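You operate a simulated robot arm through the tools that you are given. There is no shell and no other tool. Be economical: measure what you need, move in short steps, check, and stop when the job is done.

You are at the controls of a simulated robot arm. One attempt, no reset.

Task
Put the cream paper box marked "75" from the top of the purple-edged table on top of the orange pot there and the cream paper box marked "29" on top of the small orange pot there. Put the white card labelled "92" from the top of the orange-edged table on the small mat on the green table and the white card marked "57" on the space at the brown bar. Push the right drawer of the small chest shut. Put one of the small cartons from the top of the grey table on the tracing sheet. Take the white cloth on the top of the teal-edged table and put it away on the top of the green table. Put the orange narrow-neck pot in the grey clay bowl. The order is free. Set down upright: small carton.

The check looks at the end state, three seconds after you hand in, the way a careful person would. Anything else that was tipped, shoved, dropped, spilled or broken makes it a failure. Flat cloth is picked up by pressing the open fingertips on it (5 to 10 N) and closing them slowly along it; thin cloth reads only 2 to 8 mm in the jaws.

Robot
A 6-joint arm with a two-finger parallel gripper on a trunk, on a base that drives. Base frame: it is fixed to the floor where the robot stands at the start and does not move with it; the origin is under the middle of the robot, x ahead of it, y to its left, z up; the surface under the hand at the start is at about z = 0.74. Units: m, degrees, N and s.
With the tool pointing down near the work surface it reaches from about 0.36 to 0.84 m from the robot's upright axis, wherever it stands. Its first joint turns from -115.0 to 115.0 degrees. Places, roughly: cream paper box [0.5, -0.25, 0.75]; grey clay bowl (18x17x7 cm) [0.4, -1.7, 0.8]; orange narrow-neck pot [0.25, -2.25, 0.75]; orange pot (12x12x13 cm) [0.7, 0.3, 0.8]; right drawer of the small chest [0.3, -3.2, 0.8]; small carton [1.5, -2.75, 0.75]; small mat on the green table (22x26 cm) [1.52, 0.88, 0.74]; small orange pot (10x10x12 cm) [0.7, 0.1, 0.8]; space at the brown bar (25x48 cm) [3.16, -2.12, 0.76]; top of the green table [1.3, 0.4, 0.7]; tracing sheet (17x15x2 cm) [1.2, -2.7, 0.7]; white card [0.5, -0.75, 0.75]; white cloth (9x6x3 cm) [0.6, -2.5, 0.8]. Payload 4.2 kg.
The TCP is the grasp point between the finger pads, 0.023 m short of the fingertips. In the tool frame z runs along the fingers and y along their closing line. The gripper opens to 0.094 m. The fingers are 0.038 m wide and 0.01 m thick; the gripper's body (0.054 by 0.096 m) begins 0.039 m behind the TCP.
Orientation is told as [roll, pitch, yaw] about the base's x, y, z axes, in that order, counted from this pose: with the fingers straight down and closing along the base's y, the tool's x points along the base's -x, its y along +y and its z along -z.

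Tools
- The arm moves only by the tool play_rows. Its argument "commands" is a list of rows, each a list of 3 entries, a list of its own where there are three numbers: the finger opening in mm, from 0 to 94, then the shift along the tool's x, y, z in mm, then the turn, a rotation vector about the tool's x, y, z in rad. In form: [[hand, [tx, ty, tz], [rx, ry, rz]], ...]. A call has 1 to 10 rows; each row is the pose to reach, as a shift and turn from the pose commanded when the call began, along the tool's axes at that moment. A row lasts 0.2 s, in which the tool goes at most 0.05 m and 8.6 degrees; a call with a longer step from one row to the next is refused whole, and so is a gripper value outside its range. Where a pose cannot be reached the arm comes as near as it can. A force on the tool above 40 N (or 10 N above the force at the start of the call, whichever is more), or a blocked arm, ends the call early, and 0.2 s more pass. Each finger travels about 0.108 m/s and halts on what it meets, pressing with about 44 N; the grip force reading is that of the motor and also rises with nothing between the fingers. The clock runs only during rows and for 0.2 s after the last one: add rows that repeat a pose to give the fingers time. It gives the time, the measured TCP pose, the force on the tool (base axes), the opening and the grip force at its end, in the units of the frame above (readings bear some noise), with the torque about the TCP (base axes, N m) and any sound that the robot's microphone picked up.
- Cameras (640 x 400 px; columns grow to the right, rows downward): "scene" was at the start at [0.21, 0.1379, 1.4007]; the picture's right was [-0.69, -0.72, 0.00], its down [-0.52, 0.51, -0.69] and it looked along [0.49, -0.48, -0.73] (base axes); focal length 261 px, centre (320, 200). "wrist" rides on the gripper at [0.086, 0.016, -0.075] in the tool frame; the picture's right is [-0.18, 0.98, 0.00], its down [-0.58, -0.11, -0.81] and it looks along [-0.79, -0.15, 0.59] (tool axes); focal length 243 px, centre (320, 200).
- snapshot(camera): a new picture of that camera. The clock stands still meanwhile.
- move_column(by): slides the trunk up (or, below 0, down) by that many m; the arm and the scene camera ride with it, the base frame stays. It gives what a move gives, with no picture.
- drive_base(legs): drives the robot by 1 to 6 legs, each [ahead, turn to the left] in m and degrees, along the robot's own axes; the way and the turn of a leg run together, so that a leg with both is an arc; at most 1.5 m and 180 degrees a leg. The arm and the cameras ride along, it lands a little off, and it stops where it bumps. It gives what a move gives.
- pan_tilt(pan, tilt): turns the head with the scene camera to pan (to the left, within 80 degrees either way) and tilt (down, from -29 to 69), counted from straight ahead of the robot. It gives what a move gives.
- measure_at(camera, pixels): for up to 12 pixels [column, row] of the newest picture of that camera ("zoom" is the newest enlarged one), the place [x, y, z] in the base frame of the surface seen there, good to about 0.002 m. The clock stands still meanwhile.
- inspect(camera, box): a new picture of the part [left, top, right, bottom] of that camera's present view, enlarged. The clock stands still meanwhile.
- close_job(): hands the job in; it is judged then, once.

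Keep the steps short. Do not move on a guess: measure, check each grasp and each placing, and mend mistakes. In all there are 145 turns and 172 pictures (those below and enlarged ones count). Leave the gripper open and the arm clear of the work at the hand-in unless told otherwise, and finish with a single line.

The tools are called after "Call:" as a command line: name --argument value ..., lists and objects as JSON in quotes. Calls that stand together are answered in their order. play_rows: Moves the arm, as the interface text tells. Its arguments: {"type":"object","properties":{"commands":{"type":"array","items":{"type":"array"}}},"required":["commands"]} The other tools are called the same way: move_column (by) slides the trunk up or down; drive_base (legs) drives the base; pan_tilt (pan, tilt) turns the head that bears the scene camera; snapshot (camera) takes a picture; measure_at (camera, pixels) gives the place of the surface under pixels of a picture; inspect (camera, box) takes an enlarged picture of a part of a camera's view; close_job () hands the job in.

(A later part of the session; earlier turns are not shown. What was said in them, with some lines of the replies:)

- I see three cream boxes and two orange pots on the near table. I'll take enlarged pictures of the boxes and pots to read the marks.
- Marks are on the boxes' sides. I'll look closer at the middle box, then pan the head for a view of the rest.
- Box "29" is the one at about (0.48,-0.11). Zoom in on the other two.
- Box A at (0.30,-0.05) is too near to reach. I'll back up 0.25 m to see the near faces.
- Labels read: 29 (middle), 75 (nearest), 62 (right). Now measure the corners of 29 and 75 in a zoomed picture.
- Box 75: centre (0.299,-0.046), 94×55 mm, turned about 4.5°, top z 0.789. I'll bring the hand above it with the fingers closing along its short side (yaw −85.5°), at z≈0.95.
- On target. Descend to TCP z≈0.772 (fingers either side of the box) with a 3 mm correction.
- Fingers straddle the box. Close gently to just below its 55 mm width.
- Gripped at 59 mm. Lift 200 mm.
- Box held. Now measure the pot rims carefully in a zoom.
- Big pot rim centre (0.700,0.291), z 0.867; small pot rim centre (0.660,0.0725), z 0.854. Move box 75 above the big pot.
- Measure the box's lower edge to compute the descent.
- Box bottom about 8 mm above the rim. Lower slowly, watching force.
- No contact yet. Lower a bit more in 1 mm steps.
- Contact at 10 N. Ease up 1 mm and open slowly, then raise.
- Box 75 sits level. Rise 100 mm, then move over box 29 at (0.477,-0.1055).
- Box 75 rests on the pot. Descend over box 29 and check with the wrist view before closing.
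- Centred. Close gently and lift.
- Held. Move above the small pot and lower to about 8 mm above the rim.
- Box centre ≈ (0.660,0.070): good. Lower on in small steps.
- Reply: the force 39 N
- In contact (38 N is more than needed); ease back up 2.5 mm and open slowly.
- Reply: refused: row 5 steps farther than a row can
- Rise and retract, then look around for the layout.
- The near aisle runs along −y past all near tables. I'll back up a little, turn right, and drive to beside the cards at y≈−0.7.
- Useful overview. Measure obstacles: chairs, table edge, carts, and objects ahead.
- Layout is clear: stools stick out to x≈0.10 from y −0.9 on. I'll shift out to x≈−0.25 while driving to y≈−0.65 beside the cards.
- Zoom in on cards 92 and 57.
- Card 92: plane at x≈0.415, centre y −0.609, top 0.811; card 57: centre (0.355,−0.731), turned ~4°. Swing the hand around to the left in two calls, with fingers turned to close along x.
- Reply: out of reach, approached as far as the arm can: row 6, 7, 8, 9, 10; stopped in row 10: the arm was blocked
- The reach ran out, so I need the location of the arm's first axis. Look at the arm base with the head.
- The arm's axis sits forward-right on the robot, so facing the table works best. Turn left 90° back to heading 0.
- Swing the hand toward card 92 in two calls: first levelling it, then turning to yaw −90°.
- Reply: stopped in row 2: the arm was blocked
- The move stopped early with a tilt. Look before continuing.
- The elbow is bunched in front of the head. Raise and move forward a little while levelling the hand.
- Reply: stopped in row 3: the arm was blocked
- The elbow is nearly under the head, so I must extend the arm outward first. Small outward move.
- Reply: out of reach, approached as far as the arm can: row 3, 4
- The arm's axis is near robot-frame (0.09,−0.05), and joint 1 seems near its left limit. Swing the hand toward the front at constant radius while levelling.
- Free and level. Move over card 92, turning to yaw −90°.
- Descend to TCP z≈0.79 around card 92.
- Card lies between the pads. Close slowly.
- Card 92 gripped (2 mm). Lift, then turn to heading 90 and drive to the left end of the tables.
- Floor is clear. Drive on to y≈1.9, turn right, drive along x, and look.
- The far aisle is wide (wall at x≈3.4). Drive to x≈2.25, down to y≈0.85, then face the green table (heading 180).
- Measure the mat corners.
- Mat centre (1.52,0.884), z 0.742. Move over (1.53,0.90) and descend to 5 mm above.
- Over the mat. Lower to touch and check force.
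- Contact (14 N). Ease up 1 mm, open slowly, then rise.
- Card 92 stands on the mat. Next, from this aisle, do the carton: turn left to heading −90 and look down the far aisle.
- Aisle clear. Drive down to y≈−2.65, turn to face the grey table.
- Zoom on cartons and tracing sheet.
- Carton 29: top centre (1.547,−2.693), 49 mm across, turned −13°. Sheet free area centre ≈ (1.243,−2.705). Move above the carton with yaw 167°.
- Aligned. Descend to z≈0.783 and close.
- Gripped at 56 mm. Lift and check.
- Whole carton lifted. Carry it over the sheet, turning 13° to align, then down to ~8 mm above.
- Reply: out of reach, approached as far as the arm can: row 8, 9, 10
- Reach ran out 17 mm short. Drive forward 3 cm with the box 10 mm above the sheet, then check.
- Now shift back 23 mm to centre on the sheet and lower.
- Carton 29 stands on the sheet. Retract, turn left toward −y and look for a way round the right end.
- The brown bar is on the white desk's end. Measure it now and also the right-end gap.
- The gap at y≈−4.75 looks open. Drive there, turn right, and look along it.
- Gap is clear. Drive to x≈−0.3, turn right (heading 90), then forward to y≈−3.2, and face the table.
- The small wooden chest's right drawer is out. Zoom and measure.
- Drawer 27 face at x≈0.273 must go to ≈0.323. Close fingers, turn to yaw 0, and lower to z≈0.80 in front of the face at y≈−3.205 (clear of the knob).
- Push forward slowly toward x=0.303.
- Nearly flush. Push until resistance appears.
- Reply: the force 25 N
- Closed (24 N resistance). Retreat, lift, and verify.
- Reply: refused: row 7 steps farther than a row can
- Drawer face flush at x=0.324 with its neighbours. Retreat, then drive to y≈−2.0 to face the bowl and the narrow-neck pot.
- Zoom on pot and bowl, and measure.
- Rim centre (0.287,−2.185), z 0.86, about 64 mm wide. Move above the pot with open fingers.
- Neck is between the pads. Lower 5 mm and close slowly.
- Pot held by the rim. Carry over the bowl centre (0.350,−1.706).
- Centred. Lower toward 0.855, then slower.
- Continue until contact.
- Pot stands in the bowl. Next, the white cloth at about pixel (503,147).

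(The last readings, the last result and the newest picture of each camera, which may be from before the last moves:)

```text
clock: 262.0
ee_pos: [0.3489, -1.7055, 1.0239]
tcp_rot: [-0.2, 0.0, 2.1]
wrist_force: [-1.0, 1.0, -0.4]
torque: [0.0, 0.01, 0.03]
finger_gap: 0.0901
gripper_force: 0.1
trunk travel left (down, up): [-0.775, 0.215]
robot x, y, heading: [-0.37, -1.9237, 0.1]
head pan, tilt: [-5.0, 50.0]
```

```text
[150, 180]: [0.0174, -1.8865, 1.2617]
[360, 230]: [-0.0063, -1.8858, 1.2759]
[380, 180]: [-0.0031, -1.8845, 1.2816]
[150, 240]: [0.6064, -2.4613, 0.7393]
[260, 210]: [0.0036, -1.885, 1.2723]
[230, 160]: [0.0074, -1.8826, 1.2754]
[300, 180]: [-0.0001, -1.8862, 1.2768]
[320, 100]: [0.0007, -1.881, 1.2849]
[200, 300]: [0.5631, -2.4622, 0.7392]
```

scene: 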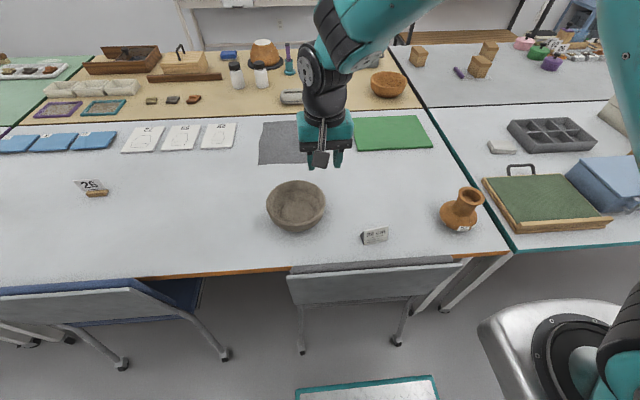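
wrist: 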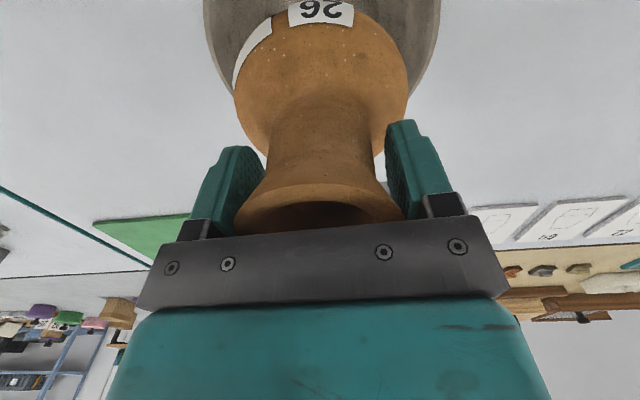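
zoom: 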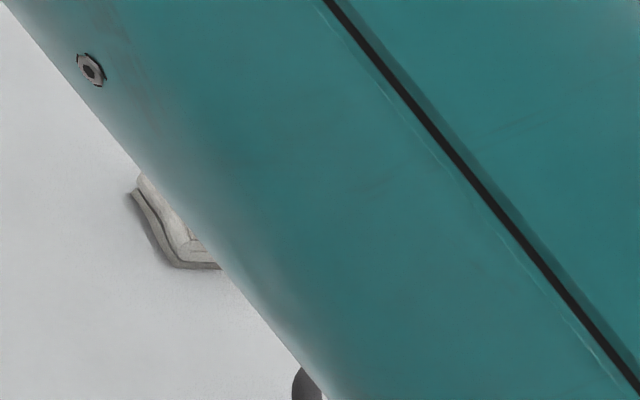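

The arm blocks the view. Drive to y≈−2.45, closer to the table, and look again.

Call:
drive_base --legs '[[0, -90], [0.5, 0], [0, 90], [0.2, 0]]'

Call:
pan_tilt --pan -5 --tilt 50

Call:
snapshot --camera "scene"

```text
clock: 273.6
ee_pos: [0.4974, -2.1624, 1.0216]
tcp_rot: [-0.2, 0.1, 4.4]
wrist_force: [0.1, 0.5, 0.0]
torque: [0.0, -0.01, -0.01]
finger_gap: 0.0898
gripper_force: 0.0
trunk travel left (down, up): [-0.775, 0.215]
robot x, y, heading: [-0.2111, -2.409, 2.4]
head pan, tilt: [-5.0, 50.0]
stopped in leg 4: the robot was blocked; the commanded pose is now the measured one
```

```text
clock: 274.2
ee_pos: [0.4969, -2.1649, 1.0225]
tcp_rot: [-0.1, 0.1, 4.4]
wrist_force: [-0.5, 0.1, -0.3]
torque: [-0.03, 0.01, -0.01]
finger_gap: 0.09
gripper_force: 0.0
trunk travel left (down, up): [-0.775, 0.215]
robot x, y, heading: [-0.2114, -2.4064, 2.4]
head pan, tilt: [-5.0, 50.0]
```

```text
86 pictures are left
```

scene: 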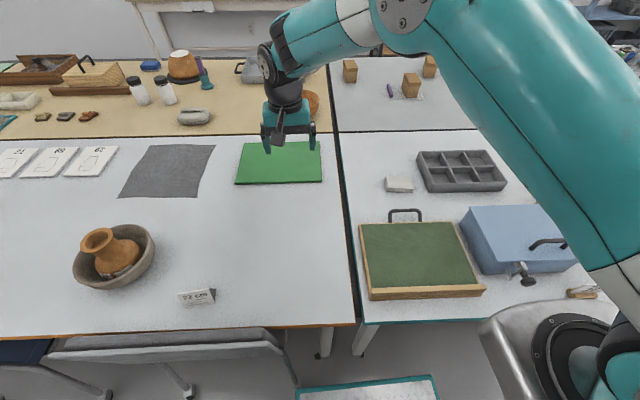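

The base touched something at x≈−0.21 (probably a stool foot). Check the stool and measure the cloth.

Call:
inspect --camera "scene" --box '[370, 160, 430, 205]'

Call:
measure_at --camera "zoom" --pixels '[[160, 170], [280, 165], [320, 190], [430, 170], [450, 280], [330, 330], [200, 330], [300, 250], [400, 250], [240, 220], [250, 300], [150, 250]]'

Call:
pan_tilt --pan 30 --tilt 69

Call:
snapshot --camera "scene"

```text
8.89 times, centred on (400, 182) of scene
```

zoom: 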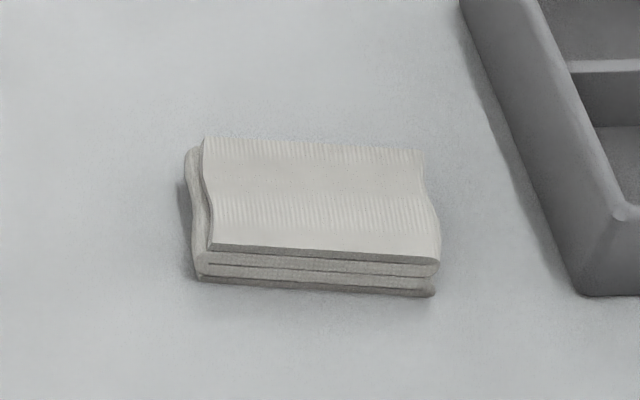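

```text
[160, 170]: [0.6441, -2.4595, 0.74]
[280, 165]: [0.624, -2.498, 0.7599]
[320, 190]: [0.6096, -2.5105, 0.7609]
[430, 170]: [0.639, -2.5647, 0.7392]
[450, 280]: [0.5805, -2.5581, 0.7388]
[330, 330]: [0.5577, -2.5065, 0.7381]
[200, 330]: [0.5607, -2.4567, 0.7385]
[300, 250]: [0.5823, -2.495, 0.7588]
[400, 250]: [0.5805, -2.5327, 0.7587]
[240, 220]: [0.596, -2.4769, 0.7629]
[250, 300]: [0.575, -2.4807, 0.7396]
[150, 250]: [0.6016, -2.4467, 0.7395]
```

```text
clock: 275.2
ee_pos: [0.4973, -2.1631, 1.0228]
tcp_rot: [-0.1, 0.0, 4.3]
wrist_force: [0.8, 0.5, 0.4]
torque: [0.03, 0.01, -0.03]
finger_gap: 0.0901
gripper_force: 0.1
trunk travel left (down, up): [-0.775, 0.215]
robot x, y, heading: [-0.212, -2.4126, 2.5]
head pan, tilt: [30.0, 68.8]
```

```text
84 pictures are left
```

scene: 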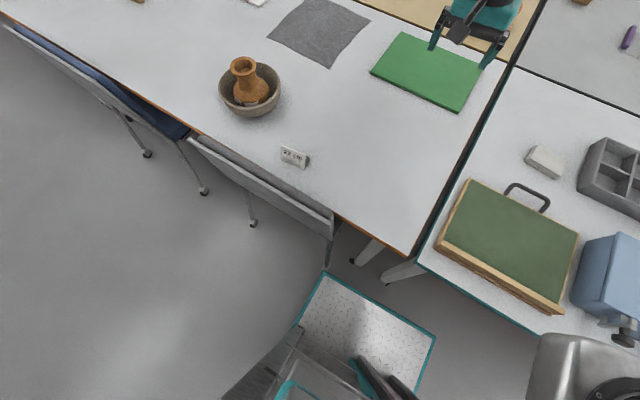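

The platform only rests near a stool leg; the stool looks in place. I'll back off 3 cm, lower the trunk 12 cm for reach, and measure the board's handle near the cloth.

Call:
drive_base --legs '[[-0.03, 0], [0, -2.3]]'

Call:
move_column --by -0.12

Call:
pan_tilt --pan 0 --tilt 45

Call:
inspect --camera "scene" --box '[330, 150, 450, 230]'

```text
clock: 276.4
ee_pos: [0.4761, -2.194, 1.0231]
tcp_rot: [-0.1, 0.1, 2.0]
wrist_force: [0.6, 0.7, 0.9]
torque: [0.0, -0.02, 0.02]
finger_gap: 0.0899
gripper_force: 0.1
trunk travel left (down, up): [-0.775, 0.215]
robot x, y, heading: [-0.2427, -2.4109, 0.1]
head pan, tilt: [30.0, 68.8]
```

```text
clock: 277.9
ee_pos: [0.4755, -2.1945, 0.903]
tcp_rot: [0.0, 0.1, 1.9]
wrist_force: [0.0, -0.1, 0.2]
torque: [0.01, 0.01, -0.01]
finger_gap: 0.0899
gripper_force: 0.1
trunk travel left (down, up): [-0.655, 0.335]
robot x, y, heading: [-0.2436, -2.4094, 0.3]
head pan, tilt: [30.0, 68.8]
```

```text
clock: 278.8
ee_pos: [0.4766, -2.1929, 0.9022]
tcp_rot: [-0.1, 0.2, 2.0]
wrist_force: [-0.8, 0.8, 0.7]
torque: [0.0, -0.03, -0.01]
finger_gap: 0.0901
gripper_force: 0.1
trunk travel left (down, up): [-0.655, 0.335]
robot x, y, heading: [-0.2422, -2.4132, -0.2]
head pan, tilt: [0.0, 45.0]
```

```text
5.00 times, centred on (390, 190) of scene
```

zoom: 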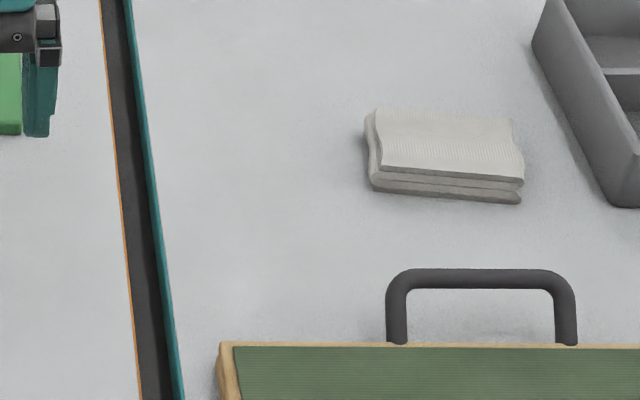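

Call:
measure_at --camera "zoom" --pixels '[[480, 278], [410, 275], [555, 280], [480, 350], [378, 112], [515, 122], [522, 180], [378, 172], [445, 145], [518, 200], [372, 188], [600, 200]]'

```text
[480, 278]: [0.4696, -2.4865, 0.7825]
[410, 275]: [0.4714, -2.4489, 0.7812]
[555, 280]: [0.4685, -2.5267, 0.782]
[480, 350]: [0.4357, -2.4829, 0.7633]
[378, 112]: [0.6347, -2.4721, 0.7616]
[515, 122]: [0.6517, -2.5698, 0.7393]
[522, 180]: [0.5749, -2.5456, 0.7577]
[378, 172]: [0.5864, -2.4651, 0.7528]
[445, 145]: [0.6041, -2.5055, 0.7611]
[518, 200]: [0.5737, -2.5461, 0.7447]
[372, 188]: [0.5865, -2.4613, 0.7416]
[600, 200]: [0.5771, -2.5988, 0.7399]
```

Cloth centre (0.606,−2.508), turned about −9°; the handle is 10 cm away. Move above it while rotating so the fingers close across its 6 cm width.

Call:
play_rows --commands '[[90, [-12, -32, 0], [0, 0, 0.148]], [90, [-24, -64, 0], [0, 0, 0.296]], [90, [-35, -96, 0], [0, 0, 0.444]], [90, [-47, -128, 0], [0, 0, 0.592]], [90, [-59, -160, 0], [0, 0, 0.74]], [90, [-71, -191, 0], [0, 0, 0.888]], [90, [-83, -223, 0], [0, 0, 1.036]], [90, [-94, -255, 0], [0, 0, 1.184]], [90, [-106, -287, 0], [0, 0, 1.332]], [90, [-118, -319, 0], [0, 0, 1.48]]]'

Call:
play_rows --commands '[[90, [0, 0, 0], [0, 0, 0.138]], [90, [0, 0, 0], [0, 0, 0.276]], [90, [0, 0, 20], [0, 0, 0.276]]]'

Call:
inspect --camera "scene" --box '[330, 90, 490, 220]'

```text
clock: 281.0
ee_pos: [0.6058, -2.5075, 0.9026]
tcp_rot: [-0.1, -0.1, -82.9]
wrist_force: [-0.3, 0.8, -0.2]
torque: [-0.03, 0.03, -0.02]
finger_gap: 0.0901
gripper_force: 0.0
trunk travel left (down, up): [-0.655, 0.335]
robot x, y, heading: [-0.2414, -2.4096, 0.2]
head pan, tilt: [0.0, 45.0]
```

```text
clock: 281.8
ee_pos: [0.6058, -2.5086, 0.8835]
tcp_rot: [-0.2, -0.1, -98.7]
wrist_force: [-0.2, -0.2, 0.5]
torque: [0.0, 0.0, 0.0]
finger_gap: 0.0899
gripper_force: 0.1
trunk travel left (down, up): [-0.655, 0.335]
robot x, y, heading: [-0.2438, -2.4104, 0.2]
head pan, tilt: [0.0, 45.0]
```

```text
3.08 times, centred on (410, 155) of scene
```

zoom: 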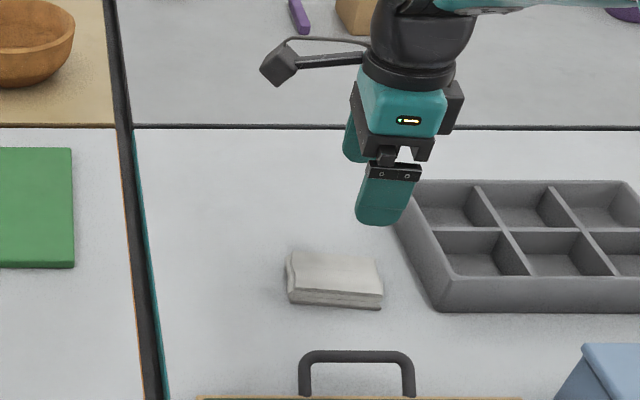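

Above the cloth and within reach. Descend to tips ≈4 mm above the table.

Call:
play_rows --commands '[[90, [0, 0, 40], [0, 0, 0]], [90, [0, 0, 80], [0, 0, 0]], [90, [0, 0, 105], [0, 0, 0]], [90, [0, 0, 117], [0, 0, 0]], [90, [0, 0, 117], [0, 0, 0]]]'

Call:
snapshot --camera "wrist"

Call:
inspect --camera "scene" --box '[330, 90, 490, 220]'

```text
clock: 283.0
ee_pos: [0.6055, -2.508, 0.766]
tcp_rot: [-0.1, -0.1, -98.6]
wrist_force: [0.2, 0.4, 1.1]
torque: [0.03, 0.04, -0.02]
finger_gap: 0.0898
gripper_force: 0.1
trunk travel left (down, up): [-0.655, 0.335]
robot x, y, heading: [-0.2444, -2.409, 0.2]
head pan, tilt: [0.0, 45.0]
```

```text
81 pictures are left
```

wrist: 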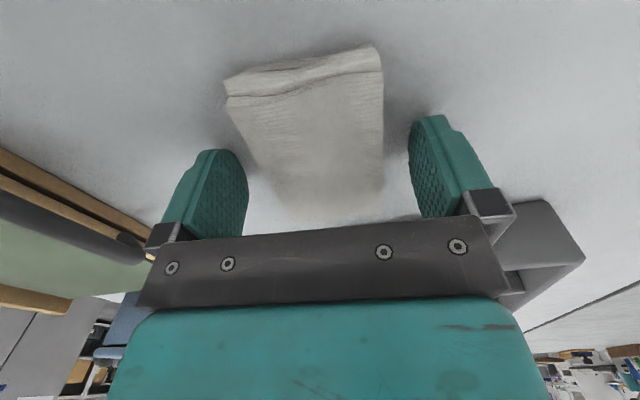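

```text
3.08 times, centred on (410, 155) of scene
```

zoom: 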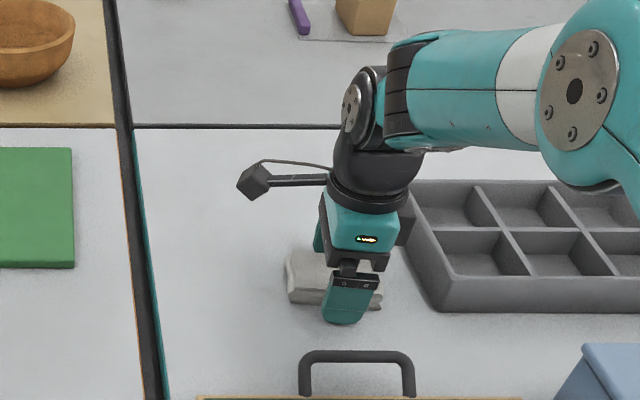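

Cloth lies centred between fingers. Close slowly.

Call:
play_rows --commands '[[80, [0, 0, 0], [0, 0, 0]], [72, [0, 0, 0], [0, 0, 0]], [66, [0, 0, 0], [0, 0, 0]], [62, [0, 0, 0], [0, 0, 0]], [58, [0, 0, 0], [0, 0, 0]], [54, [0, 0, 0], [0, 0, 0]], [50, [0, 0, 0], [0, 0, 0]], [46, [0, 0, 0], [0, 0, 0]], [46, [0, 0, 0], [0, 0, 0]]]'

Call:
snapshot --camera "wrist"

```text
clock: 285.0
ee_pos: [0.6049, -2.5076, 0.7645]
tcp_rot: [-0.1, -0.1, -98.6]
wrist_force: [0.5, 0.8, 0.1]
torque: [0.03, -0.05, 0.02]
finger_gap: 0.0592
gripper_force: 44.0
trunk travel left (down, up): [-0.655, 0.335]
robot x, y, heading: [-0.2458, -2.4142, 0.2]
head pan, tilt: [0.0, 45.0]
```

```text
79 pictures are left
```

wrist: 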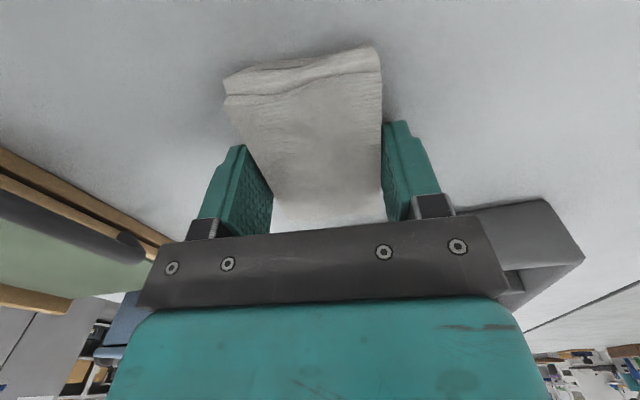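

It grips like a block at 59 mm. Lift and check.

Call:
play_rows --commands '[[46, [0, 0, -10], [0, 0, 0]], [46, [0, 0, -40], [0, 0, 0]], [46, [0, 0, -85], [0, 0, 0]], [46, [0, 0, -130], [0, 0, 0]], [46, [0, -40, -150], [0, 0, 0]], [46, [0, -85, -160], [0, 0, 0]], [46, [0, -130, -170], [0, 0, 0]], [46, [0, -170, -180], [0, 0, 0]]]'

Call:
inspect --camera "wrist" --box '[160, 0, 480, 260]'

Call:
snapshot --camera "scene"

```text
clock: 286.8
ee_pos: [0.4349, -2.4839, 0.9454]
tcp_rot: [-0.1, -0.1, -98.5]
wrist_force: [0.8, 0.1, -0.9]
torque: [0.01, 0.02, -0.01]
finger_gap: 0.0589
gripper_force: 44.0
trunk travel left (down, up): [-0.655, 0.335]
robot x, y, heading: [-0.2448, -2.4118, 0.1]
head pan, tilt: [0.0, 45.0]
```

```text
1.54 times, centred on (320, 130) of wrist
```

zoom: 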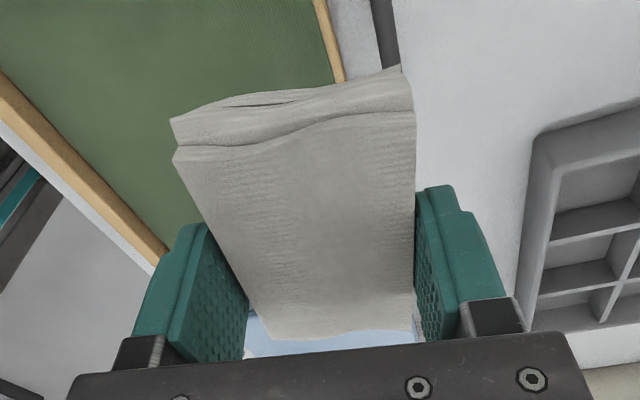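

```text
77 pictures are left
```

scene: 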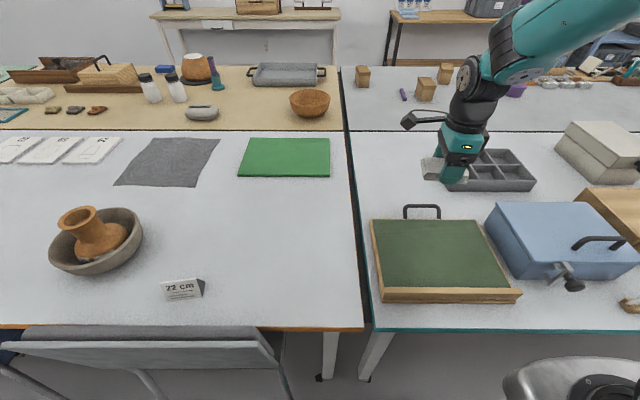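

Cloth held. Raise the trunk, back out, and drive up the aisle.

Call:
move_column --by 0.12

Call:
drive_base --legs '[[-0.13, 0], [0, 90], [1.4, 0]]'

```text
clock: 288.3
ee_pos: [0.4358, -2.4847, 1.0653]
tcp_rot: [-0.1, -0.1, -98.6]
wrist_force: [0.0, -0.7, -0.5]
torque: [-0.01, 0.02, -0.02]
finger_gap: 0.059
gripper_force: 44.1
trunk travel left (down, up): [-0.775, 0.215]
robot x, y, heading: [-0.2454, -2.4092, 0.2]
head pan, tilt: [0.0, 45.0]
```

```text
clock: 300.1
ee_pos: [-0.3503, -0.3318, 1.0645]
tcp_rot: [-0.1, -0.1, -7.6]
wrist_force: [-0.2, -0.3, -0.9]
torque: [0.0, 0.0, -0.05]
finger_gap: 0.059
gripper_force: 43.9
trunk travel left (down, up): [-0.775, 0.215]
robot x, y, heading: [-0.4128, -1.008, 91.6]
head pan, tilt: [0.0, 45.0]
```

Call:
drive_base --legs '[[1.45, -1.6], [1.42, 0], [0, -90], [1.5, 0], [0.12, 0], [0, -90]]'

Call:
pan_tilt --pan 0 --tilt 50

Call:
snapshot --camera "scene"

```text
clock: 329.4
ee_pos: [1.1289, 1.1712, 1.066]
tcp_rot: [0.0, -0.1, 170.5]
wrist_force: [-0.1, 0.6, -0.2]
torque: [-0.03, 0.03, 0.01]
finger_gap: 0.059
gripper_force: 44.2
trunk travel left (down, up): [-0.775, 0.215]
robot x, y, heading: [1.2101, 1.8499, -90.9]
head pan, tilt: [0.0, 45.0]
```

```text
clock: 330.1
ee_pos: [1.1285, 1.1714, 1.0654]
tcp_rot: [0.0, -0.1, 170.5]
wrist_force: [0.2, -0.2, -0.8]
torque: [-0.01, 0.02, -0.03]
finger_gap: 0.0592
gripper_force: 44.1
trunk travel left (down, up): [-0.775, 0.215]
robot x, y, heading: [1.2128, 1.8462, -91.0]
head pan, tilt: [0.0, 50.0]
```

```text
76 pictures are left
```

scene: 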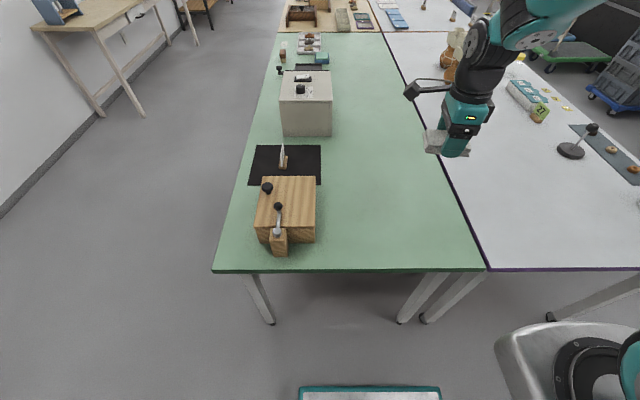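

The table between x 1.0 and 1.4 at y≈1.08 is free. Move there and descend.

Call:
measure_at --camera "scene" --pixels '[[380, 210], [316, 210], [380, 160], [430, 220], [312, 178]]'

Call:
play_rows --commands '[[46, [28, 26, 20], [0, 0, 0]], [46, [57, 52, 40], [0, 0, 0]], [46, [86, 78, 60], [0, 0, 0]], [46, [86, 78, 105], [0, 0, 0]], [46, [86, 78, 150], [0, 0, 0]], [46, [86, 78, 195], [0, 0, 0]], [46, [86, 78, 240], [0, 0, 0]], [46, [86, 78, 275], [0, 0, 0]], [46, [86, 78, 291], [0, 0, 0]], [46, [86, 78, 291], [0, 0, 0]]]'

Call:
inspect --camera "scene" --box '[240, 120, 480, 270]'

```text
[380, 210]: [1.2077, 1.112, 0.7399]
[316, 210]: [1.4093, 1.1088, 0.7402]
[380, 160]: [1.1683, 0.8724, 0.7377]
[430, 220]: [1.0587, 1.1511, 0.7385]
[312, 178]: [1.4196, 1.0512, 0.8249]
```

```text
clock: 332.3
ee_pos: [1.2, 1.0812, 0.7741]
tcp_rot: [-0.1, 0.0, 170.5]
wrist_force: [-1.5, -0.9, -0.3]
torque: [0.0, 0.0, -0.02]
finger_gap: 0.059
gripper_force: 44.5
trunk travel left (down, up): [-0.775, 0.215]
robot x, y, heading: [1.2112, 1.8496, -90.8]
head pan, tilt: [0.0, 50.0]
```

```text
2.67 times, centred on (360, 195) of scene
```

zoom: 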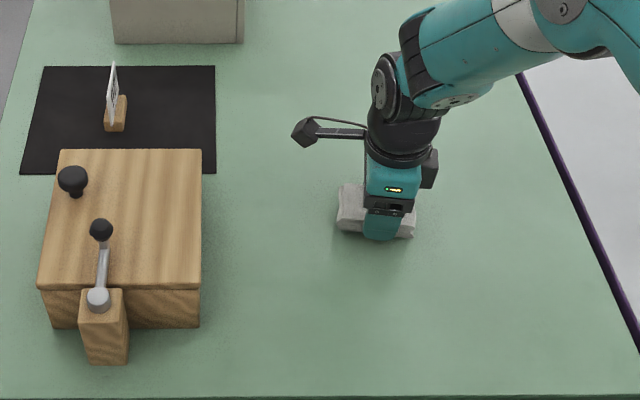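

Lower the last 8 mm, then open and rise.

Call:
play_rows --commands '[[46, [0, 0, 5], [0, 0, 0]], [46, [0, 0, 8], [0, 0, 0]], [46, [0, 0, 8], [0, 0, 0]]]'

Call:
play_rows --commands '[[55, [0, 0, 0], [0, 0, 0]], [60, [0, 0, 0], [0, 0, 0]], [66, [0, 0, 0], [0, 0, 0]], [76, [0, 0, 0], [0, 0, 0]], [84, [0, 0, -5], [0, 0, 0]], [84, [0, 0, -40], [0, 0, 0]], [84, [0, 0, -85], [0, 0, 0]], [84, [0, 0, -130], [0, 0, 0]], [84, [0, 0, -175], [0, 0, 0]], [84, [0, 0, -220], [0, 0, 0]]]'

Call:
inspect --camera "scene" --box '[240, 120, 480, 270]'

```text
clock: 333.1
ee_pos: [1.1997, 1.0807, 0.7661]
tcp_rot: [-0.1, 0.0, 170.5]
wrist_force: [-1.1, -0.4, -0.5]
torque: [0.0, 0.02, 0.03]
finger_gap: 0.059
gripper_force: 44.0
trunk travel left (down, up): [-0.775, 0.215]
robot x, y, heading: [1.2127, 1.8502, -90.8]
head pan, tilt: [0.0, 50.0]
```

```text
clock: 335.3
ee_pos: [1.2018, 1.0823, 0.9853]
tcp_rot: [-0.3, -0.1, 170.5]
wrist_force: [0.3, -0.5, 0.1]
torque: [0.03, -0.03, 0.01]
finger_gap: 0.0841
gripper_force: 0.0
trunk travel left (down, up): [-0.775, 0.215]
robot x, y, heading: [1.2136, 1.8506, -90.8]
head pan, tilt: [0.0, 50.0]
```

```text
2.67 times, centred on (360, 195) of scene
```

zoom: 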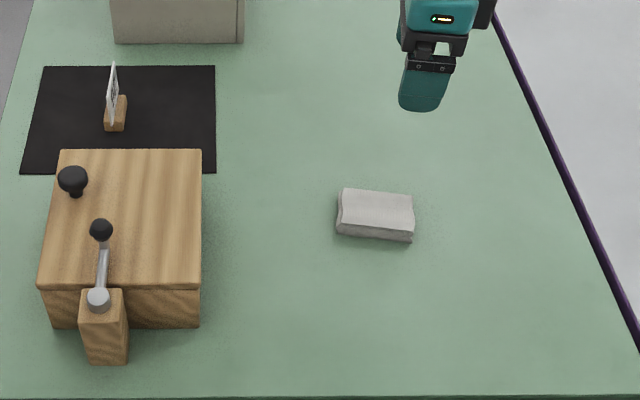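

Cloth is on the green table. Retract and drive back to face card 57.

Call:
play_rows --commands '[[60, [-7, -40, -25], [0, 0, 0]], [60, [-14, -80, -50], [0, 0, 0]], [60, [-20, -118, -70], [0, 0, 0]]]'

Call:
drive_base --legs '[[0, -89], [1.5, 0], [0, 90], [1.28, 0], [1.26, 0], [0, 90]]'

Call:
pan_tilt --pan 0 --tilt 52

Call:
snapshot --camera "scene"

```text
clock: 336.1
ee_pos: [1.2002, 1.1996, 1.0557]
tcp_rot: [-0.1, 0.0, 170.5]
wrist_force: [-0.1, 0.4, -0.6]
torque: [0.02, -0.01, 0.01]
finger_gap: 0.06
gripper_force: 0.0
trunk travel left (down, up): [-0.775, 0.215]
robot x, y, heading: [1.2089, 1.8493, -91.1]
head pan, tilt: [0.0, 50.0]
```

```text
clock: 362.0
ee_pos: [-0.0854, -1.1886, 1.0555]
tcp_rot: [-0.3, -0.1, 175.8]
wrist_force: [0.6, -0.5, -1.0]
torque: [0.01, 0.01, 0.0]
finger_gap: 0.0598
gripper_force: 0.0
trunk travel left (down, up): [-0.775, 0.215]
robot x, y, heading: [-0.1317, -0.5401, -85.2]
head pan, tilt: [0.0, 50.0]
stopped in leg 5: the robot was blocked; the commanded pose is now the measured one
```

```text
clock: 362.6
ee_pos: [-0.0857, -1.1884, 1.0561]
tcp_rot: [-0.2, 0.0, 176.0]
wrist_force: [0.4, 0.1, 0.0]
torque: [-0.01, 0.01, -0.01]
finger_gap: 0.0601
gripper_force: 0.1
trunk travel left (down, up): [-0.775, 0.215]
robot x, y, heading: [-0.1344, -0.5401, -85.1]
head pan, tilt: [0.0, 52.0]
```

```text
73 pictures are left
```

scene: 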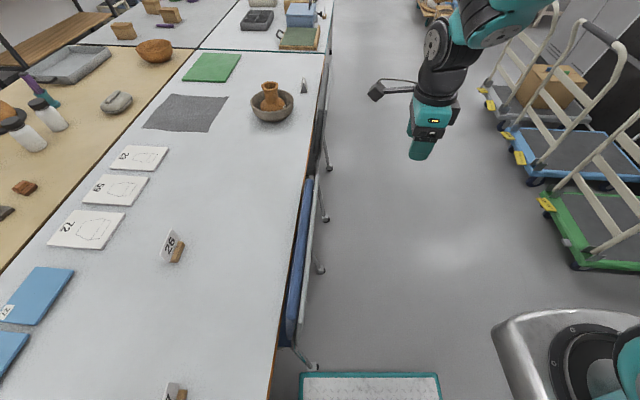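

Touched a stool again because the heading drifted. Measure stool feet to check they haven't moved.

Call:
measure_at --camera "scene" --pixels '[[315, 367], [320, 271], [326, 219], [330, 168], [300, 240], [303, 370]]'

Call:
inspect --camera "scene" --box '[260, 140, 380, 400]'

```text
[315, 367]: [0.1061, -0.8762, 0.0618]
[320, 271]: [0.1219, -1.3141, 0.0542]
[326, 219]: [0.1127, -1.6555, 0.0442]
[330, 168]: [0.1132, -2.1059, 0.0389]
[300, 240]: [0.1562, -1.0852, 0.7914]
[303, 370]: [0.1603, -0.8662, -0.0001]
```

```text
1.54 times, centred on (320, 270) of scene
```

zoom: 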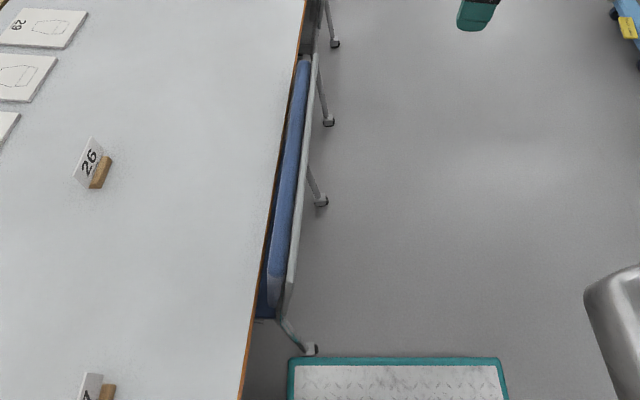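

Stools are where they were. Back off 10 cm and turn left to face the table.

Call:
drive_base --legs '[[-0.12, 0], [0, 85], [-0.08, 0]]'

Call:
pan_tilt --pan -15 --tilt 52

Call:
snapshot --camera "scene"

```text
clock: 365.2
ee_pos: [0.1047, -1.0226, 1.056]
tcp_rot: [-0.2, -0.2, -165.7]
wrist_force: [-0.4, -0.1, 0.4]
torque: [0.01, 0.01, -0.04]
finger_gap: 0.0599
gripper_force: 0.0
trunk travel left (down, up): [-0.775, 0.215]
robot x, y, heading: [-0.1475, -0.4246, -67.1]
head pan, tilt: [0.0, 52.0]
stopped in leg 2: the robot was blocked; the commanded pose is now the measured one
```

```text
clock: 365.9
ee_pos: [0.105, -1.0228, 1.0556]
tcp_rot: [-0.3, -0.1, -165.6]
wrist_force: [0.3, -0.7, -0.1]
torque: [-0.02, 0.01, 0.01]
finger_gap: 0.0601
gripper_force: 0.0
trunk travel left (down, up): [-0.775, 0.215]
robot x, y, heading: [-0.1467, -0.4257, -67.3]
head pan, tilt: [-15.0, 52.0]
```

```text
71 pictures are left
```

scene: 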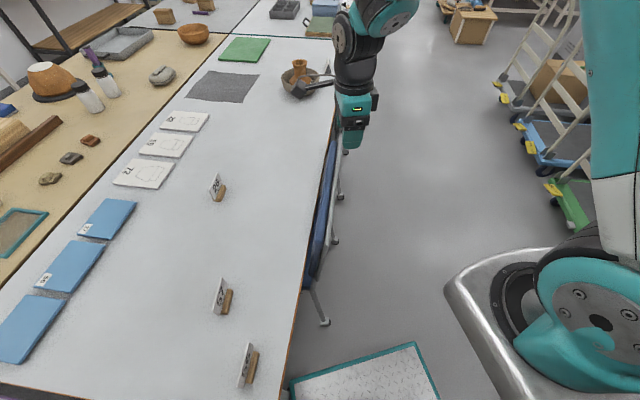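

The platform corner met a table leg. Back up 20 cm, then turn.

Call:
drive_base --legs '[[-0.22, 0], [0, 67]]'

Call:
pan_tilt --pan -30 --tilt 48

Call:
snapshot --camera "scene"

```text
clock: 370.6
ee_pos: [0.4156, -0.2269, 1.0546]
tcp_rot: [-0.2, 0.0, -98.9]
wrist_force: [-0.2, 0.3, 0.0]
torque: [0.01, -0.05, 0.01]
finger_gap: 0.06
gripper_force: 0.1
trunk travel left (down, up): [-0.775, 0.215]
robot x, y, heading: [-0.2326, -0.2219, -0.4]
head pan, tilt: [-15.0, 52.0]
```

```text
clock: 371.3
ee_pos: [0.4171, -0.2266, 1.055]
tcp_rot: [-0.1, -0.1, -98.7]
wrist_force: [-0.3, -0.6, 0.0]
torque: [0.02, 0.0, 0.02]
finger_gap: 0.0599
gripper_force: 0.0
trunk travel left (down, up): [-0.775, 0.215]
robot x, y, heading: [-0.2321, -0.2197, -0.5]
head pan, tilt: [-30.0, 48.0]
```

```text
70 pictures are left
```

scene: 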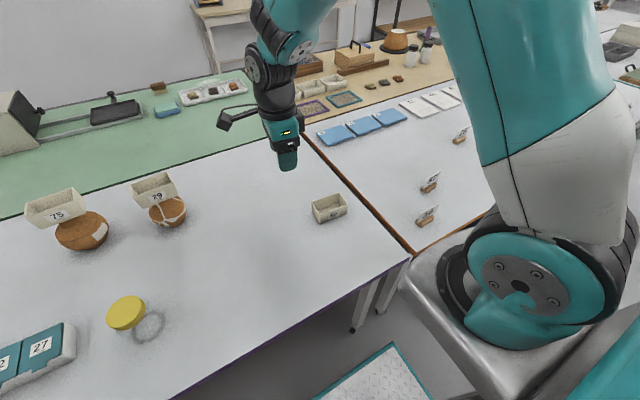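

The boxes on the pots look slightly skewed at the image edge; check them and card 57.

Call:
inspect --camera "scene" --box '[10, 155, 210, 265]'

Call:
measure_at --camera "zoom" --pixels '[[55, 195], [240, 205], [80, 235], [245, 160], [395, 90], [540, 110], [415, 160], [540, 70]]'

Call:
inspect --camera "scene" --box '[395, 160, 475, 235]'

```text
3.20 times, centred on (110, 210) of scene
```

zoom: 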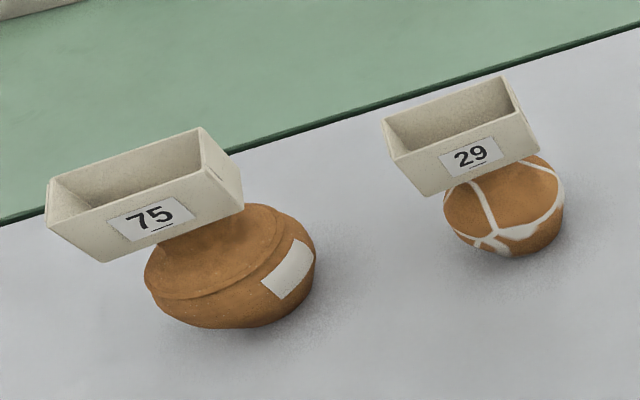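

```text
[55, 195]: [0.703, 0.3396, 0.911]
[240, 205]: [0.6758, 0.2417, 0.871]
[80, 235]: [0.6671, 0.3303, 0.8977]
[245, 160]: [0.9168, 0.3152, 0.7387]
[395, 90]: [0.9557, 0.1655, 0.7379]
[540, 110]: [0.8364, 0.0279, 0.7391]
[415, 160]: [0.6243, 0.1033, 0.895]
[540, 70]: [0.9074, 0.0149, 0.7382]
```

```text
5.33 times, centred on (435, 198) of scene
```

zoom: 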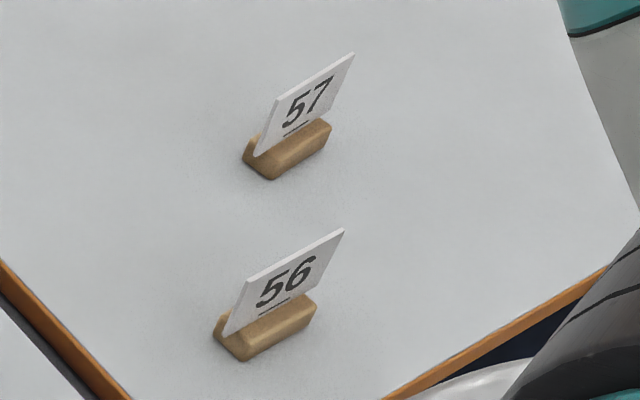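

Both boxes sit level (the pots lean the same way in the picture). Move to above card 57 at (0.3565,−0.731).

Call:
play_rows --commands '[[50, [-48, 2, 0], [0, 0, -0.021]], [50, [-96, 3, 0], [0, 0, -0.042]], [50, [-144, 5, 0], [0, 0, -0.063]], [50, [-192, 6, 0], [0, 0, -0.084]], [50, [-240, 8, 0], [0, 0, -0.105]], [50, [-288, 10, 0], [0, 0, -0.126]], [50, [-336, 11, 0], [0, 0, -0.147]], [50, [-384, 13, 0], [0, 0, -0.168]], [50, [-432, 15, 0], [0, 0, -0.189]], [50, [-480, 16, 0], [0, 0, -0.21]]]'

```text
clock: 373.5
ee_pos: [0.3591, -0.7017, 1.0567]
tcp_rot: [-0.1, 0.0, -86.8]
wrist_force: [-0.1, 1.1, -0.4]
torque: [-0.02, 0.0, 0.01]
finger_gap: 0.0501
gripper_force: 0.0
trunk travel left (down, up): [-0.775, 0.215]
robot x, y, heading: [-0.2327, -0.2231, -0.2]
head pan, tilt: [-30.0, 48.0]
```

Call:
play_rows --commands '[[50, [-15, -2, 40], [0, 0, 0]], [50, [-29, -4, 85], [0, 0, 0]], [50, [-29, -4, 130], [0, 0, 0]], [50, [-29, -4, 170], [0, 0, 0]], [50, [-29, -4, 175], [0, 0, 0]]]'

Call:
inspect --camera "scene" --box '[375, 130, 495, 235]'

Call:
snapshot --camera "wrist"

```text
clock: 374.7
ee_pos: [0.3564, -0.732, 0.8812]
tcp_rot: [-0.1, 0.0, -86.7]
wrist_force: [0.4, -0.5, -0.2]
torque: [0.0, -0.02, 0.02]
finger_gap: 0.0501
gripper_force: 0.0
trunk travel left (down, up): [-0.775, 0.215]
robot x, y, heading: [-0.2298, -0.224, -0.2]
head pan, tilt: [-30.0, 48.0]
```

```text
3.81 times, centred on (435, 182) of scene
```

zoom: 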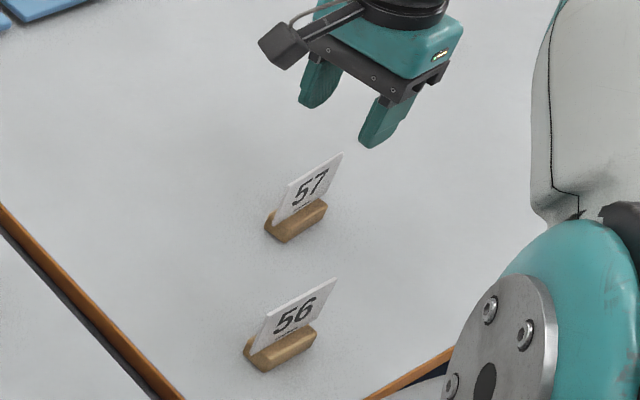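

```text
66 pictures are left
```

wrist: 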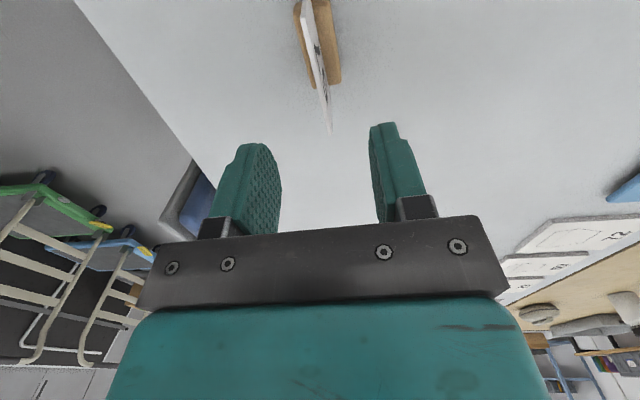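

Aligned. Descend 89 mm, then close slowly on the card.

Call:
play_rows --commands '[[50, [0, 0, 35], [0, 0, 0]], [50, [0, 0, 65], [0, 0, 0]], [50, [0, 0, 82], [0, 0, 0]], [50, [0, 0, 89], [0, 0, 0]], [35, [0, 0, 89], [0, 0, 0]], [20, [0, 0, 89], [0, 0, 0]], [10, [0, 0, 89], [0, 0, 0]], [5, [0, 0, 89], [0, 0, 0]], [1, [0, 0, 89], [0, 0, 0]], [1, [0, 0, 89], [0, 0, 0]]]'

Call:
inspect --camera "wrist" --box '[160, 0, 480, 240]'

```text
clock: 376.9
ee_pos: [0.3557, -0.733, 0.7926]
tcp_rot: [-0.2, 0.0, -86.7]
wrist_force: [1.1, -0.1, 0.0]
torque: [-0.01, -0.02, -0.03]
finger_gap: 0.0018
gripper_force: 43.1
trunk travel left (down, up): [-0.775, 0.215]
robot x, y, heading: [-0.2316, -0.225, -0.3]
head pan, tilt: [-30.0, 48.0]
```

```text
1.67 times, centred on (320, 120) of wrist
```

zoom: 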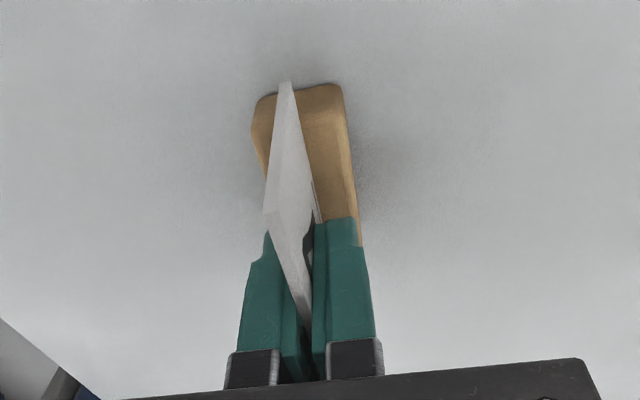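

Card 57 gripped. Lift and bring the hand back to the front.

Call:
play_rows --commands '[[1, [0, 0, -15], [0, 0, 0]], [1, [0, 0, -55], [0, 0, 0]], [1, [0, 0, -100], [0, 0, 0]], [1, [0, 0, -145], [0, 0, 0]], [1, [0, 0, -190], [0, 0, 0]], [1, [20, 0, -225], [0, 0, 0]]]'

Call:
play_rows --commands '[[1, [45, 5, 0], [0, 0, 0]], [1, [90, 10, 0], [0, 0, 0]], [1, [135, 15, 0], [0, 0, 0]], [1, [180, 15, 0], [0, 0, 0]], [1, [225, 15, 0], [0, 0, 0]], [1, [270, 10, 0], [0, 0, 0]], [1, [315, 5, 0], [0, 0, 0]], [1, [360, 0, 0], [0, 0, 0]], [1, [400, 0, 0], [0, 0, 0]]]'

Call:
snapshot --camera "wrist"

Call:
drive_base --legs '[[-0.1, 0], [0, 90], [1.1, 0], [1.1, 0]]'

```text
clock: 378.3
ee_pos: [0.3542, -0.7127, 1.0166]
tcp_rot: [-0.2, 0.1, -86.8]
wrist_force: [1.1, -0.9, 0.0]
torque: [0.03, 0.0, -0.01]
finger_gap: 0.0021
gripper_force: 44.1
trunk travel left (down, up): [-0.775, 0.215]
robot x, y, heading: [-0.2327, -0.2202, -0.1]
head pan, tilt: [-30.0, 48.0]
```

```text
clock: 380.3
ee_pos: [0.3325, -0.3139, 1.0179]
tcp_rot: [-0.2, 0.0, -86.9]
wrist_force: [-0.3, 0.5, -0.8]
torque: [0.03, -0.01, -0.01]
finger_gap: 0.0015
gripper_force: 44.2
trunk travel left (down, up): [-0.775, 0.215]
robot x, y, heading: [-0.2289, -0.2229, -0.1]
head pan, tilt: [-30.0, 48.0]
```

```text
64 pictures are left
```

wrist: 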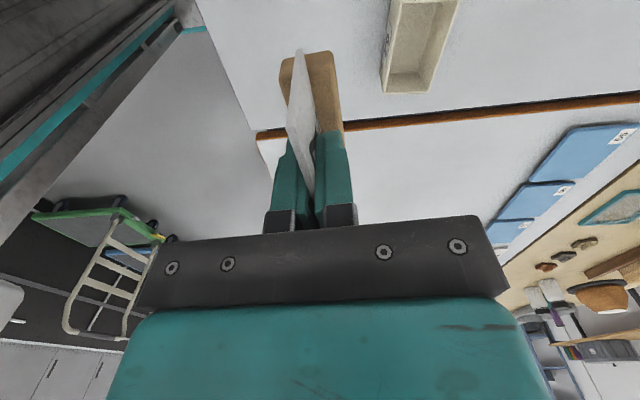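

```text
clock: 395.8
ee_pos: [-0.287, 2.5483, 1.0174]
tcp_rot: [-0.2, 0.0, 4.2]
wrist_force: [0.0, -0.4, 0.9]
torque: [0.01, 0.03, 0.0]
finger_gap: 0.0017
gripper_force: 44.5
trunk travel left (down, up): [-0.775, 0.215]
robot x, y, heading: [-0.368, 1.9799, 90.7]
head pan, tilt: [-30.0, 48.0]
```

Card held. Turn right, cross the left end to x≈2.3, and head down the far aisle.

Call:
drive_base --legs '[[0, -90.7], [1.35, 0], [1.3, 0], [0, -90], [1.3, 0]]'

```text
clock: 422.6
ee_pos: [2.154, 0.0918, 1.0166]
tcp_rot: [-0.2, 0.1, -178.2]
wrist_force: [0.4, 0.4, -0.3]
torque: [-0.04, -0.04, -0.04]
finger_gap: 0.002
gripper_force: 43.9
trunk travel left (down, up): [-0.775, 0.215]
robot x, y, heading: [2.2565, 0.6529, -91.8]
head pan, tilt: [-30.0, 48.0]
```

Call:
drive_base --legs '[[0, 1.8], [1.35, 0], [1.3, 0], [0, 90], [0.18, 0]]'

Call:
pan_tilt --pan 0 --tilt 48

Call:
snapshot --camera "scene"

```text
clock: 441.1
ee_pos: [3.04, -2.1044, 1.0184]
tcp_rot: [-0.2, 0.0, -84.8]
wrist_force: [0.2, -0.1, -1.2]
torque: [-0.01, -0.01, -0.02]
finger_gap: 0.002
gripper_force: 43.8
trunk travel left (down, up): [-0.775, 0.215]
robot x, y, heading: [2.4709, -2.032, 1.7]
head pan, tilt: [-30.0, 48.0]
```

```text
clock: 442.0
ee_pos: [3.0394, -2.1027, 1.017]
tcp_rot: [-0.2, 0.0, -84.9]
wrist_force: [-0.6, 0.9, -0.5]
torque: [-0.01, 0.04, 0.01]
finger_gap: 0.0021
gripper_force: 44.1
trunk travel left (down, up): [-0.775, 0.215]
robot x, y, heading: [2.4688, -2.0341, 1.7]
head pan, tilt: [0.0, 48.0]
```

```text
63 pictures are left
```

scene: 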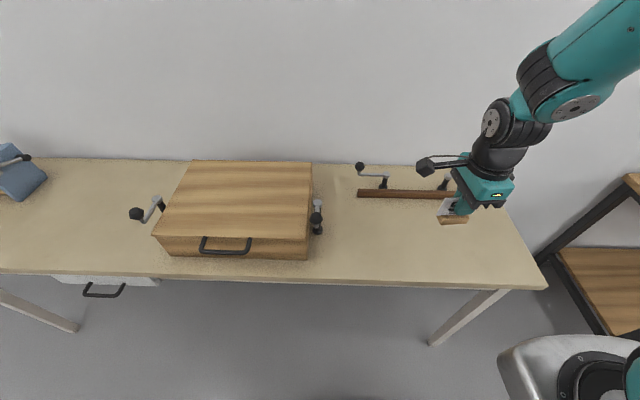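

The space in front of the brown bar is free. Move over (3.15,−2.12) and descend to ~6 mm above the desk (z 0.759).

Call:
play_rows --commands '[[1, [-9, 36, 0], [0, 0, 0]], [1, [-18, 72, 0], [0, 0, 0]], [1, [-28, 108, 0], [0, 0, 0]], [1, [-28, 108, 45], [0, 0, 0]], [1, [-28, 108, 90], [0, 0, 0]], [1, [-28, 108, 135], [0, 0, 0]], [1, [-28, 108, 170], [0, 0, 0]], [1, [-28, 108, 190], [0, 0, 0]], [1, [-28, 108, 198], [0, 0, 0]], [1, [-28, 108, 198], [0, 0, 0]]]'

Call:
inspect --camera "scene" --box '[330, 130, 550, 300]'

```text
clock: 444.2
ee_pos: [3.1489, -2.1216, 0.8193]
tcp_rot: [-0.2, 0.0, -84.8]
wrist_force: [0.4, 0.7, -0.3]
torque: [0.03, -0.01, 0.03]
finger_gap: 0.0022
gripper_force: 43.9
trunk travel left (down, up): [-0.775, 0.215]
robot x, y, heading: [2.4694, -2.0326, 1.7]
head pan, tilt: [0.0, 48.0]
```

```text
2.35 times, centred on (440, 215) of scene
```

zoom: 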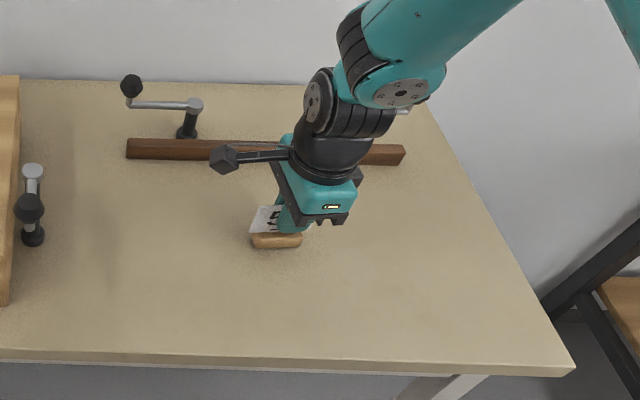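

Lower gently to contact.

Call:
play_rows --commands '[[1, [0, 0, 3], [0, 0, 0]], [1, [0, 0, 5], [0, 0, 0]], [1, [0, 0, 6], [0, 0, 0]], [1, [0, 0, 6], [0, 0, 0]]]'

Call:
play_rows --commands '[[1, [0, 0, 1], [0, 0, 0]], [1, [0, 0, 1.5], [0, 0, 0]], [1, [0, 0, 1.5], [0, 0, 0]]]'

```text
clock: 445.2
ee_pos: [3.1499, -2.1234, 0.8141]
tcp_rot: [-0.2, -0.1, -84.9]
wrist_force: [-1.0, -0.2, 0.5]
torque: [-0.01, 0.0, 0.0]
finger_gap: 0.0018
gripper_force: 44.1
trunk travel left (down, up): [-0.775, 0.215]
robot x, y, heading: [2.473, -2.0351, 1.6]
head pan, tilt: [0.0, 48.0]
```

```text
clock: 446.0
ee_pos: [3.1488, -2.1226, 0.8114]
tcp_rot: [-0.1, -0.2, -84.8]
wrist_force: [-0.3, 0.2, 1.7]
torque: [-0.05, -0.05, -0.01]
finger_gap: 0.0017
gripper_force: 43.7
trunk travel left (down, up): [-0.775, 0.215]
robot x, y, heading: [2.4724, -2.0332, 1.8]
head pan, tilt: [0.0, 48.0]
```

Light contact begins. Press 0.5 mm more, open slowly, and rise.

Call:
play_rows --commands '[[1, [0, 0, 0.5], [0, 0, 0]], [3, [0, 0, 0.3], [0, 0, 0]], [6, [0, 0, 0.3], [0, 0, 0]], [12, [0, 0, 0], [0, 0, 0]], [25, [0, 0, 0], [0, 0, 0]], [44, [0, 0, 0], [0, 0, 0]], [44, [0, 0, -40], [0, 0, 0]], [44, [0, 0, -85], [0, 0, 0]], [44, [0, 0, -130], [0, 0, 0]], [44, [0, 0, -175], [0, 0, 0]]]'

Call:
inspect --camera "scene" --box '[330, 130, 550, 300]'

```text
clock: 448.2
ee_pos: [3.1491, -2.123, 0.9877]
tcp_rot: [-0.3, -0.1, -84.8]
wrist_force: [-0.2, 0.3, 0.1]
torque: [0.01, 0.01, 0.0]
finger_gap: 0.0439
gripper_force: 0.0
trunk travel left (down, up): [-0.775, 0.215]
robot x, y, heading: [2.4728, -2.0304, 1.6]
head pan, tilt: [0.0, 48.0]
```

```text
2.35 times, centred on (440, 215) of scene
```

zoom: 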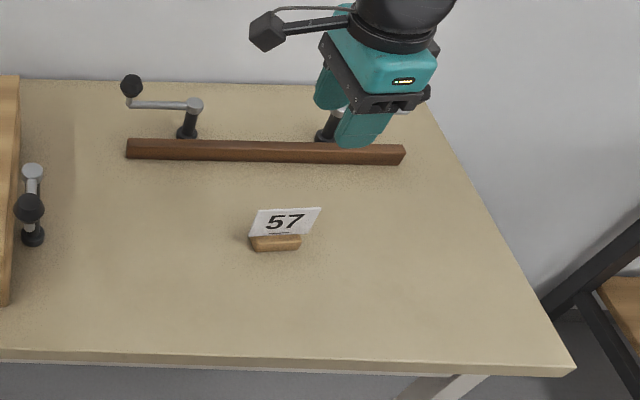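

Card 57 stands in the space. Retract the arm clear with the gripper open.

Call:
play_rows --commands '[[70, [0, -40, -20], [0, 0, 0]], [90, [0, -85, -40], [0, 0, 0]], [90, [0, -130, -60], [0, 0, 0]], [90, [0, -150, -60], [0, 0, 0]]]'

Call:
drive_base --legs '[[-0.2, 0]]'

Call:
snapshot --camera "scene"

```text
clock: 449.2
ee_pos: [3.0003, -2.1359, 1.0481]
tcp_rot: [-0.3, 0.0, -84.7]
wrist_force: [0.9, 0.4, -0.6]
torque: [0.0, 0.01, 0.0]
finger_gap: 0.0901
gripper_force: 0.0
trunk travel left (down, up): [-0.775, 0.215]
robot x, y, heading: [2.471, -2.0346, 1.8]
head pan, tilt: [0.0, 48.0]
```

```text
clock: 450.8
ee_pos: [2.8022, -2.1439, 1.0468]
tcp_rot: [-0.1, 0.0, -85.0]
wrist_force: [0.9, 0.2, 0.3]
torque: [-0.02, 0.01, 0.02]
finger_gap: 0.0898
gripper_force: 0.1
trunk travel left (down, up): [-0.775, 0.215]
robot x, y, heading: [2.2757, -2.0385, 1.3]
head pan, tilt: [0.0, 48.0]
```

```text
60 pictures are left
```

scene: 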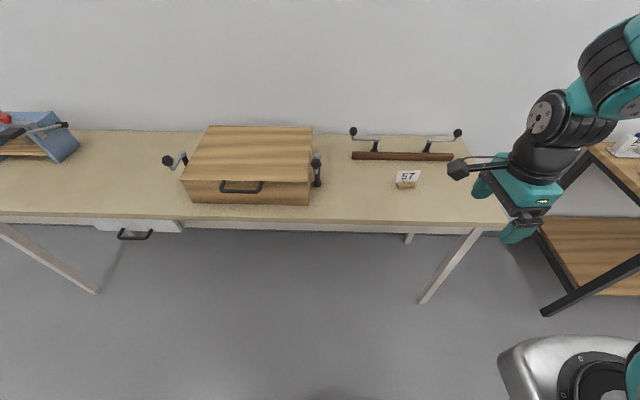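

All the placings were checked in pictures and the arm is clear with the gripper open, so I am handing in.

Call:
close_job

```text
The job is handed in.
```

All eight placements are done and each was checked in a picture; the base touched a stool twice and a table leg once while driving, and nothing looked moved.
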